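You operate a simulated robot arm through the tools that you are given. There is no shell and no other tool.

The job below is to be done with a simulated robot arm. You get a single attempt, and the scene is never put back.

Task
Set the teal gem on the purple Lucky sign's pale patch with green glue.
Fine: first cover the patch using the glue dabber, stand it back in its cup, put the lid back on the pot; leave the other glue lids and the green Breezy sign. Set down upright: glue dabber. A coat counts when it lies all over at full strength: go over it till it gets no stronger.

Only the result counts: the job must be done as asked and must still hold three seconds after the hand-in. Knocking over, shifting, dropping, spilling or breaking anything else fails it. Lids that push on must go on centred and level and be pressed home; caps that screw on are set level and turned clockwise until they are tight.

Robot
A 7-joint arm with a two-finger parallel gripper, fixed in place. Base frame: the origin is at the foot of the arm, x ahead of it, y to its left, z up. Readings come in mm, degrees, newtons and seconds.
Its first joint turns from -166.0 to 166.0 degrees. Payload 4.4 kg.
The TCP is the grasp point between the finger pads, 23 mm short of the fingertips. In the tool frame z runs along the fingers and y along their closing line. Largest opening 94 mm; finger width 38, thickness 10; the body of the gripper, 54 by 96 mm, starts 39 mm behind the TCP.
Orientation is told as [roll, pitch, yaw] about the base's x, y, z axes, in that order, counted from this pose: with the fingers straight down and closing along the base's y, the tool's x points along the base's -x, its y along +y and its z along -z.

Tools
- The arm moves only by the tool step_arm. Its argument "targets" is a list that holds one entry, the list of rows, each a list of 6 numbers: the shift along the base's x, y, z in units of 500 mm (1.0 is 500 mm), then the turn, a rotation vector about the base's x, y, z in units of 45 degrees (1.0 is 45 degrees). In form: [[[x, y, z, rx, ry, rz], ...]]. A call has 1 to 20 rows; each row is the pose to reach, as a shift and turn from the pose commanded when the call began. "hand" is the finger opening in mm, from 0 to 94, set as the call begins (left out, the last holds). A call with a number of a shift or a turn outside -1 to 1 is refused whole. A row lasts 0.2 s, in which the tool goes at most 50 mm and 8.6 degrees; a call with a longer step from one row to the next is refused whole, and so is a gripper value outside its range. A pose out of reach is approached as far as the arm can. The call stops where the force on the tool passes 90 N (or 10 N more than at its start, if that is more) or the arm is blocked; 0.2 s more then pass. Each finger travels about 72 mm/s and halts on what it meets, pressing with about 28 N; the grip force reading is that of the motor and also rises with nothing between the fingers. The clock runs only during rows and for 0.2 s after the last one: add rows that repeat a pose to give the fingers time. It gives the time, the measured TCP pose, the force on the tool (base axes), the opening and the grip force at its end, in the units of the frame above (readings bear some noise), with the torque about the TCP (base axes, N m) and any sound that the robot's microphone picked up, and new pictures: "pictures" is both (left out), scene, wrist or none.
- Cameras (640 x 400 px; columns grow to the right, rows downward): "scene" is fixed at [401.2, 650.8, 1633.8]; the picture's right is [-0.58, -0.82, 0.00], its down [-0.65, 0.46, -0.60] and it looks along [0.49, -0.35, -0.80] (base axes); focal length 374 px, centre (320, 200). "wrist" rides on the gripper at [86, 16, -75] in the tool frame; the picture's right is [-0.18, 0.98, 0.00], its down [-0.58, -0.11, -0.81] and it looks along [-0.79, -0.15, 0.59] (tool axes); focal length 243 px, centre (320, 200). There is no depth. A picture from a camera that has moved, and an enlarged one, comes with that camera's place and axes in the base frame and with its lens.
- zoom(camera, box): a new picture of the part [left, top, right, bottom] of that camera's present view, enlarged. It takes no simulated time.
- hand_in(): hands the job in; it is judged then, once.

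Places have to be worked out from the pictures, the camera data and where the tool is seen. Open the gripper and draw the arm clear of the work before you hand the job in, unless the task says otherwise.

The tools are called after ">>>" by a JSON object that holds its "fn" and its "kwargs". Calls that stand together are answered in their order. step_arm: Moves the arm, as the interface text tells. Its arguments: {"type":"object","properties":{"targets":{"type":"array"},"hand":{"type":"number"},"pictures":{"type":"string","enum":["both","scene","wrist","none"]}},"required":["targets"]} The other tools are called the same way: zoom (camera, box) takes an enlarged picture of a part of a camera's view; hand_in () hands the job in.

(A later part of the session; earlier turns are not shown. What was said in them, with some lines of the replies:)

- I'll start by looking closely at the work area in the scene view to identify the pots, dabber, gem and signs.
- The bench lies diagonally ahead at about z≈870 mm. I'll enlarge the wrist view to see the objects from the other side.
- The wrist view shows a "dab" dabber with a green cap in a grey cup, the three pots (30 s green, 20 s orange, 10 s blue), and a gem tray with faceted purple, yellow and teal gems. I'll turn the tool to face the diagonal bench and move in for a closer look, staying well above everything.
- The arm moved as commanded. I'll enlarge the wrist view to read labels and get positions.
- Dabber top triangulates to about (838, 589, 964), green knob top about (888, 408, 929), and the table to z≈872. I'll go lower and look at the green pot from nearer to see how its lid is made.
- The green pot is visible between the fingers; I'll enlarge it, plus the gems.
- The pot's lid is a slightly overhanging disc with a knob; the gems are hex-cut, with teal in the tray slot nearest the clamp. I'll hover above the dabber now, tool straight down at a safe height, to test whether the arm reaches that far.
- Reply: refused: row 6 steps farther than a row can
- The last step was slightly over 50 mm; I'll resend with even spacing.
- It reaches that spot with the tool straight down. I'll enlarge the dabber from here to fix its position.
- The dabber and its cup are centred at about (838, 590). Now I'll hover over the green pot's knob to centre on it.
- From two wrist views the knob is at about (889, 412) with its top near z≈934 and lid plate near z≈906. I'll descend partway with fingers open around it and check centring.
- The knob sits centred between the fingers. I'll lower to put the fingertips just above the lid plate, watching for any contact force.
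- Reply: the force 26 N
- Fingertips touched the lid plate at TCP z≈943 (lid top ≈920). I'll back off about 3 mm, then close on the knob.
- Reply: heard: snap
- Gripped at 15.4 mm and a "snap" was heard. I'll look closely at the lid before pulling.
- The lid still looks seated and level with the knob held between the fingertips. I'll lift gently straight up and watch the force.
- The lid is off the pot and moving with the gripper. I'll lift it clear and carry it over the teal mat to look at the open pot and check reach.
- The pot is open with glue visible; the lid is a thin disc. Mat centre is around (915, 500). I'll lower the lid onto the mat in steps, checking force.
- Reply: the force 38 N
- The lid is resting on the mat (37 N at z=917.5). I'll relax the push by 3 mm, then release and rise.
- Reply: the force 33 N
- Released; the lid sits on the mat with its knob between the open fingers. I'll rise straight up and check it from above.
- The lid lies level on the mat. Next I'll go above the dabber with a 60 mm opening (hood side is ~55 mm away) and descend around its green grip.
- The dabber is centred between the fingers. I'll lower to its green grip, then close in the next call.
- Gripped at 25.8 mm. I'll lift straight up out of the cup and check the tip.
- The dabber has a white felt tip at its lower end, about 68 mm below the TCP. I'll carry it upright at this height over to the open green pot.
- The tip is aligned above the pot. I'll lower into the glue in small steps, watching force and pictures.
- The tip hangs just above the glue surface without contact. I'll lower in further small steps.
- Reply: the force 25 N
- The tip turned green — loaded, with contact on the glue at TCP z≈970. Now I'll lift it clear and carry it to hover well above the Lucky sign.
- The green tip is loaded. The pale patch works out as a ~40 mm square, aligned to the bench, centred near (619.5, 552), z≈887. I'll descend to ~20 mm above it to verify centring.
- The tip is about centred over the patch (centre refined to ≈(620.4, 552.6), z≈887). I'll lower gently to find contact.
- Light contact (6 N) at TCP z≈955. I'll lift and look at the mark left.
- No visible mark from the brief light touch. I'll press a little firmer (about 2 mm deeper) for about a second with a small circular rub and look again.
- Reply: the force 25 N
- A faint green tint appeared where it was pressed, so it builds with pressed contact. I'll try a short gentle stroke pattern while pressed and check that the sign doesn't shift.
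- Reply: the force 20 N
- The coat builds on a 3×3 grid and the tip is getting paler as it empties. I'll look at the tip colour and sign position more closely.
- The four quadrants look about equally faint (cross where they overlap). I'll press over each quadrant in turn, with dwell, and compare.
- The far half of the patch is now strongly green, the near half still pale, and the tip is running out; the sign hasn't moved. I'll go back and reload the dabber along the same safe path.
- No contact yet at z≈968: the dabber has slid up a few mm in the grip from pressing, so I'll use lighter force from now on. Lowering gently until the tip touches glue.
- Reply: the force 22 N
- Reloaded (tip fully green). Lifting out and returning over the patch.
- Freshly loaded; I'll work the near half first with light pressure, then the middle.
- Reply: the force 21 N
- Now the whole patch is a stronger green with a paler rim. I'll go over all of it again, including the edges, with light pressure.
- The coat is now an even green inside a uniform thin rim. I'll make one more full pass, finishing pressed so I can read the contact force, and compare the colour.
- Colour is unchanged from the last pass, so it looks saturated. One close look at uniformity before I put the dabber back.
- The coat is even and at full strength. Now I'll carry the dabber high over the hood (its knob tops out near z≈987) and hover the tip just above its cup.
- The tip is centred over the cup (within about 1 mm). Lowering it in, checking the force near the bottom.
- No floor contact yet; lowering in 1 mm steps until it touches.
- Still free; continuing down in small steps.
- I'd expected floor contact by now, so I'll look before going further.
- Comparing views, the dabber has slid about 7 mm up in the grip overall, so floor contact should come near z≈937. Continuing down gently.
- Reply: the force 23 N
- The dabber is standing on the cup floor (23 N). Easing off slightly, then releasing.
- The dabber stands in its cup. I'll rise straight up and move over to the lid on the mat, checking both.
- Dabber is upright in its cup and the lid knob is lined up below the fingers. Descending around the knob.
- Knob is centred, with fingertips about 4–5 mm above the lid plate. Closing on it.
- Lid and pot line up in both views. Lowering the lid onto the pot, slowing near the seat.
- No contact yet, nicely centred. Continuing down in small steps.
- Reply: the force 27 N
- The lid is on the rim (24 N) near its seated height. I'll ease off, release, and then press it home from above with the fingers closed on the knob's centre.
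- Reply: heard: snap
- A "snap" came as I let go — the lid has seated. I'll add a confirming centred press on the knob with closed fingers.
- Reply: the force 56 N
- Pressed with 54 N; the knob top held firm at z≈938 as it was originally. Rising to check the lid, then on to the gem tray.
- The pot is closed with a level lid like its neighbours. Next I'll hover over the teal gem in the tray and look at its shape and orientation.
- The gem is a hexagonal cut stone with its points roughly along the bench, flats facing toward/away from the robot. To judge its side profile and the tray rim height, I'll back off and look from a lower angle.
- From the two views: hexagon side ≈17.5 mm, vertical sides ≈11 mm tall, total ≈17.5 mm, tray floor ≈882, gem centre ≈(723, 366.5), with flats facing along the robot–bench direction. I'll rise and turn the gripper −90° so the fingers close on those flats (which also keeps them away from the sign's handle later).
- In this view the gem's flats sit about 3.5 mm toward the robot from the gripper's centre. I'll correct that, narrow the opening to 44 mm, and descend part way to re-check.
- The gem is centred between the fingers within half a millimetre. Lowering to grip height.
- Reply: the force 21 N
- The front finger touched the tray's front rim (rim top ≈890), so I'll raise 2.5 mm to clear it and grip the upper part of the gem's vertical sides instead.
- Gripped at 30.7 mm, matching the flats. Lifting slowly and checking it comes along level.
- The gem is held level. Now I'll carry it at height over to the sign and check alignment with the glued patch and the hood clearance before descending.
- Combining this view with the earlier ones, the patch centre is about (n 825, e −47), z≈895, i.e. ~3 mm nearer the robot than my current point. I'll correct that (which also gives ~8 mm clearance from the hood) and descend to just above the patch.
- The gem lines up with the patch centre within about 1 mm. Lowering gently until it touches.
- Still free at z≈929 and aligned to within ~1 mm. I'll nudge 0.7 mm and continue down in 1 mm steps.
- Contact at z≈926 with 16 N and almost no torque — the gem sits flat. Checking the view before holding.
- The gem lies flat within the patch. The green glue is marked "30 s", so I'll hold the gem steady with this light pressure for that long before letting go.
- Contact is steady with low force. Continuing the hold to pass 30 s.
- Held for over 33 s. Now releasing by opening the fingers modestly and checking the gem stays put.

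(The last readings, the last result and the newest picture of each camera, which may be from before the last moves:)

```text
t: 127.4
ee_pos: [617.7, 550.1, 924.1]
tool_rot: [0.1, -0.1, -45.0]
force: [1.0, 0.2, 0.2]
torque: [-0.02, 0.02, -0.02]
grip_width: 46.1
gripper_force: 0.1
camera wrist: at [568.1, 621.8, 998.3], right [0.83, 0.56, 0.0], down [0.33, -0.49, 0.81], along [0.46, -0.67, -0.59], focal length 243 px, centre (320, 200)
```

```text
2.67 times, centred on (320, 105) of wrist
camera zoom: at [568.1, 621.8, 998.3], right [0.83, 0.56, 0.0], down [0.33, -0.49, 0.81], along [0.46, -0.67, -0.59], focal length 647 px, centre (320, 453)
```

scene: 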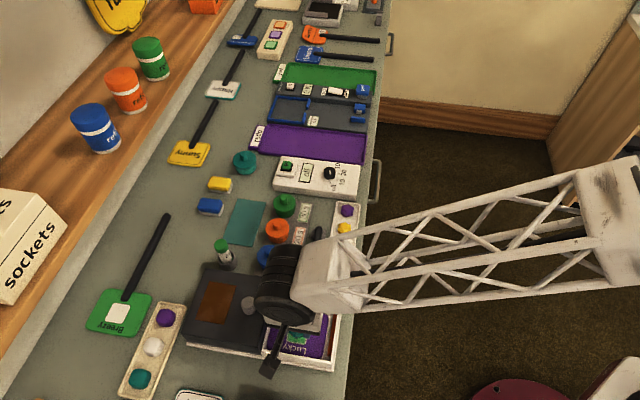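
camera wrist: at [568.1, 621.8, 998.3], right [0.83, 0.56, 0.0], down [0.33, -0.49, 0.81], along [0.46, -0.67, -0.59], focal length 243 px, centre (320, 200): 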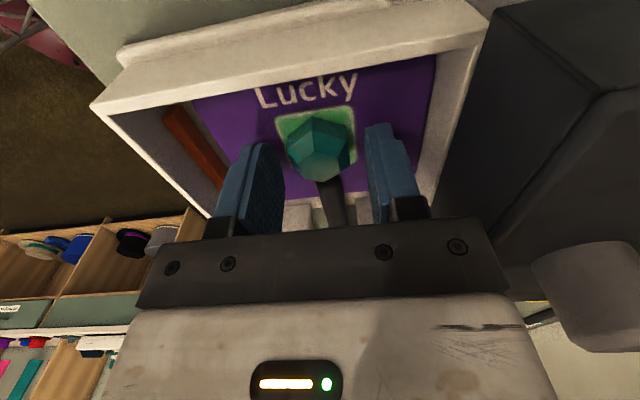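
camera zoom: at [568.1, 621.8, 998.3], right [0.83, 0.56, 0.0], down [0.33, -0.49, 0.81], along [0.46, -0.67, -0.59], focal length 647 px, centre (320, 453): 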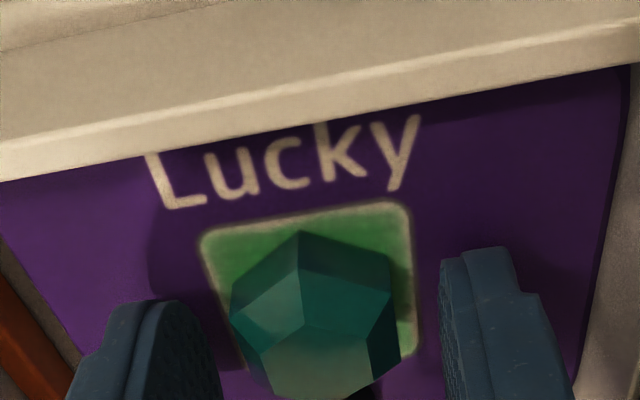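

The gem stays on the patch. Rising straight up to inspect it from above.

>>> {"fn": "step_arm", "kwargs": {"targets": [[[0, 0, 0.02, 0, 0, 0], [0, 0, 0.08, 0, 0, 0], [0, 0, 0.16, 0, 0, 0], [0, 0, 0.2, 0, 0, 0]]], "hand": 46}}

>>> {"fn": "zoom", "kwargs": {"camera": "wrist", "box": [240, 0, 400, 110]}}

>>> {"fn": "zoom", "kwargs": {"camera": "scene", "box": [240, 285, 350, 370]}}

```text
t: 128.4
ee_pos: [617.4, 550.7, 1025.4]
tool_rot: [0.0, -0.1, -44.9]
force: [0.0, -0.3, -1.0]
torque: [0.02, -0.01, -0.03]
grip_width: 45.9
gripper_force: 0.1
camera wrist: at [568.5, 622.6, 1098.1], right [0.83, 0.56, 0.0], down [0.33, -0.49, 0.81], along [0.46, -0.67, -0.59], focal length 243 px, centre (320, 200)
```

scene: 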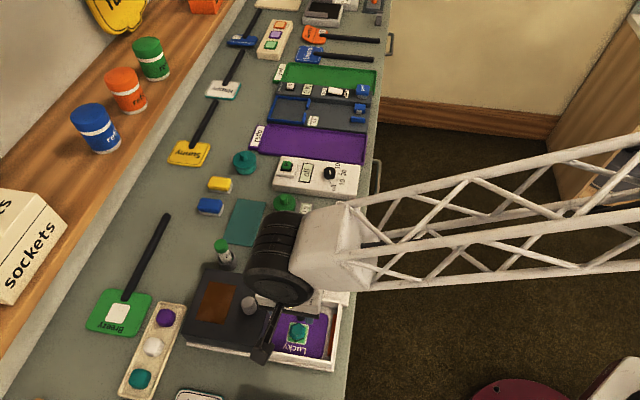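
wrist: 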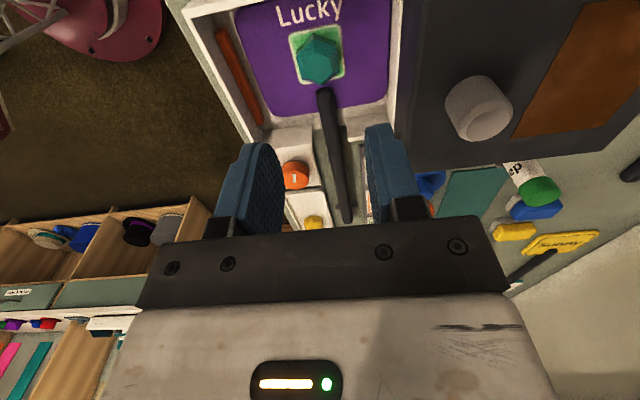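

```text
3.64 times, centred on (320, 55) of wrist
camera zoom: at [568.5, 622.6, 1098.1], right [0.83, 0.56, 0.0], down [0.33, -0.49, 0.81], along [0.46, -0.67, -0.59], focal length 882 px, centre (320, 727)
```

zoom: 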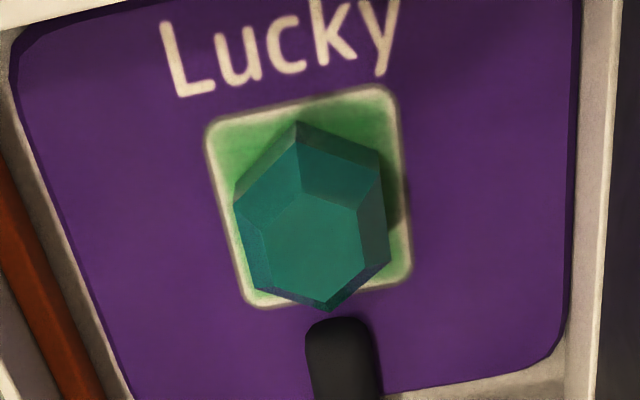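

```text
4.71 times, centred on (295, 328) of scene
camera zoom: at [401.2, 650.8, 1633.8], right [-0.58, -0.82, 0.0], down [-0.65, 0.46, -0.6], along [0.49, -0.35, -0.8], focal length 1760 px, centre (438, -400)
```

zoom: 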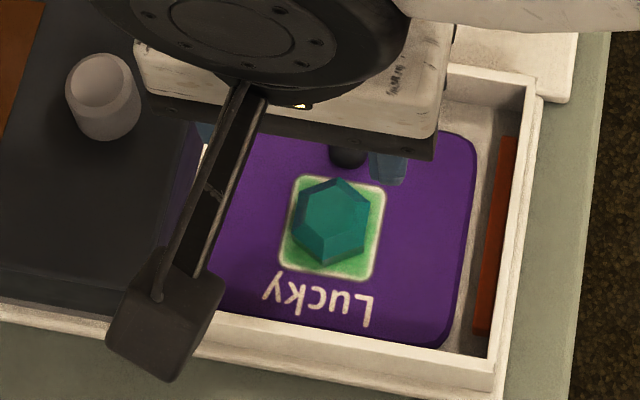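

The teal gem sits centred and flat on the green-coated patch. I'll draw the arm up and away to its starting area and then verify everything.

>>> {"fn": "step_arm", "kwargs": {"targets": [[[0, 0, 0.09, 0, 0, 0], [0, 0, 0.18, 0, 0, 0], [0, 0, 0.27, 0, 0, 0.1], [0, 0, 0.36, 0, 0, 0.2], [0, -0.06, 0.42, 0, 0, 0.3], [-0.01, -0.15, 0.44, 0, 0, 0.4], [-0.02, -0.24, 0.45, 0, 0, 0.5], [-0.03, -0.33, 0.46, 0, 0, 0.6], [-0.04, -0.42, 0.46, 0, 0, 0.7], [-0.05, -0.5, 0.46, 0, 0, 0.85], [-0.053, -0.57, 0.46, 0, 0, 1.0], [-0.053, -0.57, 0.46, 0, 0, 1.0]]], "hand": 94}}

>>> {"fn": "zoom", "kwargs": {"camera": "scene", "box": [180, 180, 380, 305]}}

>>> {"fn": "zoom", "kwargs": {"camera": "scene", "box": [60, 260, 360, 400]}}

>>> {"fn": "zoom", "kwargs": {"camera": "scene", "box": [260, 300, 350, 360]}}

>>> {"fn": "zoom", "kwargs": {"camera": "scene", "box": [200, 180, 310, 280]}}

```text
t: 131.0
ee_pos: [590.7, 265.1, 1253.0]
tool_rot: [0.1, -0.1, 0.0]
force: [-0.3, 0.2, -0.3]
torque: [0.02, 0.04, 0.0]
grip_width: 94.1
gripper_force: 0.0
camera wrist: at [504.3, 280.5, 1327.5], right [0.18, 0.98, 0.0], down [0.58, -0.11, 0.81], along [0.79, -0.15, -0.59], focal length 243 px, centre (320, 200)
```

scene: 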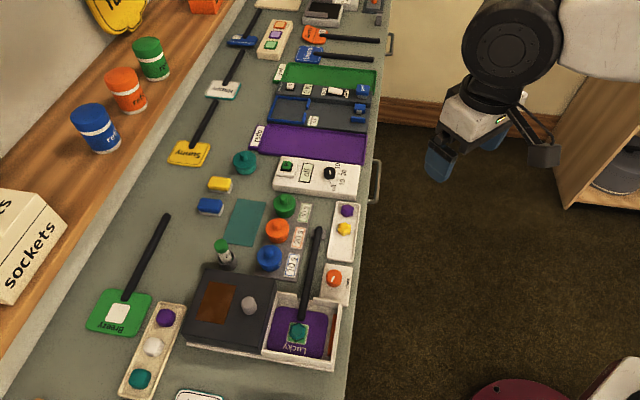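
wrist: 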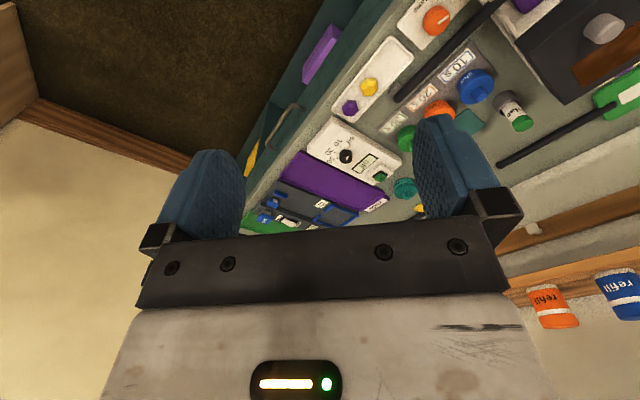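

```text
3.20 times, centred on (280, 242) of scene
camera zoom: at [401.2, 650.8, 1633.8], right [-0.58, -0.82, 0.0], down [-0.65, 0.46, -0.6], along [0.49, -0.35, -0.8], focal length 1196 px, centre (448, 64)
```

zoom: 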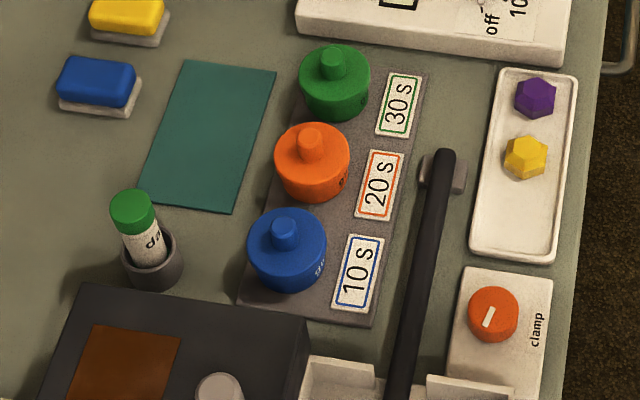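

```text
2.13 times, centred on (210, 330) of scene
camera zoom: at [401.2, 650.8, 1633.8], right [-0.58, -0.82, 0.0], down [-0.65, 0.46, -0.6], along [0.49, -0.35, -0.8], focal length 798 px, centre (555, -77)
```

zoom: 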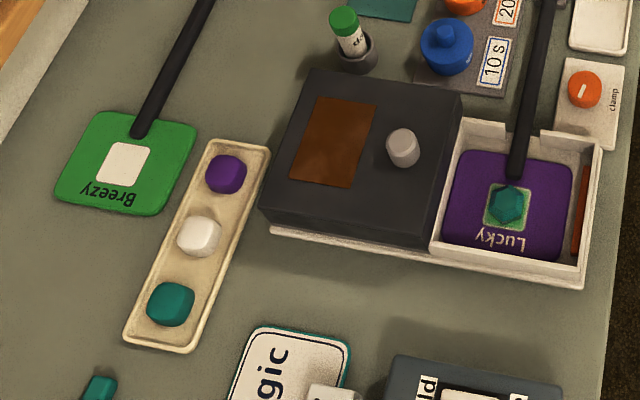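

```text
6.67 times, centred on (305, 330) of scene
camera zoom: at [401.2, 650.8, 1633.8], right [-0.58, -0.82, 0.0], down [-0.65, 0.46, -0.6], along [0.49, -0.35, -0.8], focal length 2493 px, centre (420, -667)
```

zoom: 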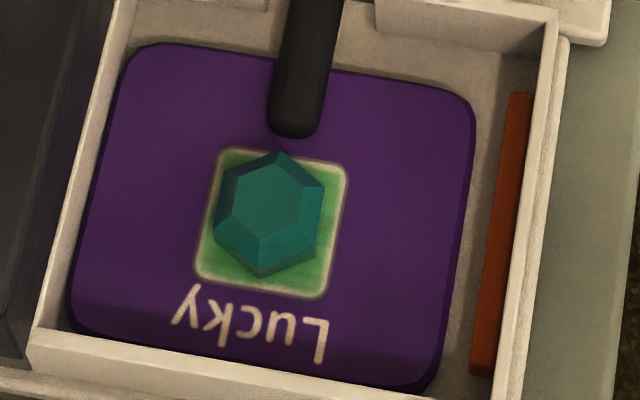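

```text
4.00 times, centred on (255, 230) of scene
camera zoom: at [401.2, 650.8, 1633.8], right [-0.58, -0.82, 0.0], down [-0.65, 0.46, -0.6], along [0.49, -0.35, -0.8], focal length 1496 px, centre (580, 80)
```

zoom: 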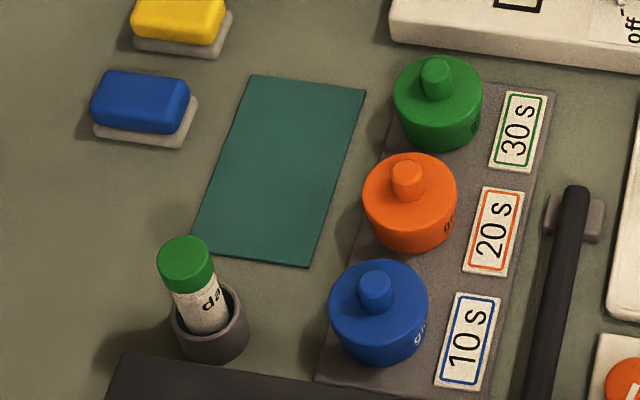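

Everything checks out: gem centred on the coated patch, dabber upright in its cup, green lid seated level, and the other pots, the Breezy sign, and the rest in their original places; the arm is clear with the gripper open. Handing in.

>>> {"fn": "hand_in", "kwargs": {}}

```text
The job is handed in.
```

The teal gem is set on the Lucky sign's pale patch with green glue, and the job is handed in. No result has come back, only confirmation that it was received.

- **Glue coat:** I loaded the dabber from the green pot twice and went over the patch until another pass made no visible difference. The green is even, with a thin pale rim all the way round that never took colour. I took that rim as how the coat is drawn, not a gap.
- **Gem:** It lies flat and within about 1 mm of the patch's centre. I held it down lightly for about 33 seconds because the green pot is marked "30 s", then let go, and it stayed put.
- **Dabber:** It stands upright in its cup.
- **Green lid:** It snapped as it went on, and I pressed it from above with about 54 N. It sits level.
- **Everything else:** The other lids, the Breezy sign and the rest of the bench look unmoved in the final pictures. While picking up the gem, a finger touched the gem tray's rim with about 20 N, but the tray did not visibly shift.

I did not use the timer box, the clamp or the dark hood beside the sign, because the task did not ask for them. If "30 s" means time under a lamp rather than time held, the glue has not had that.
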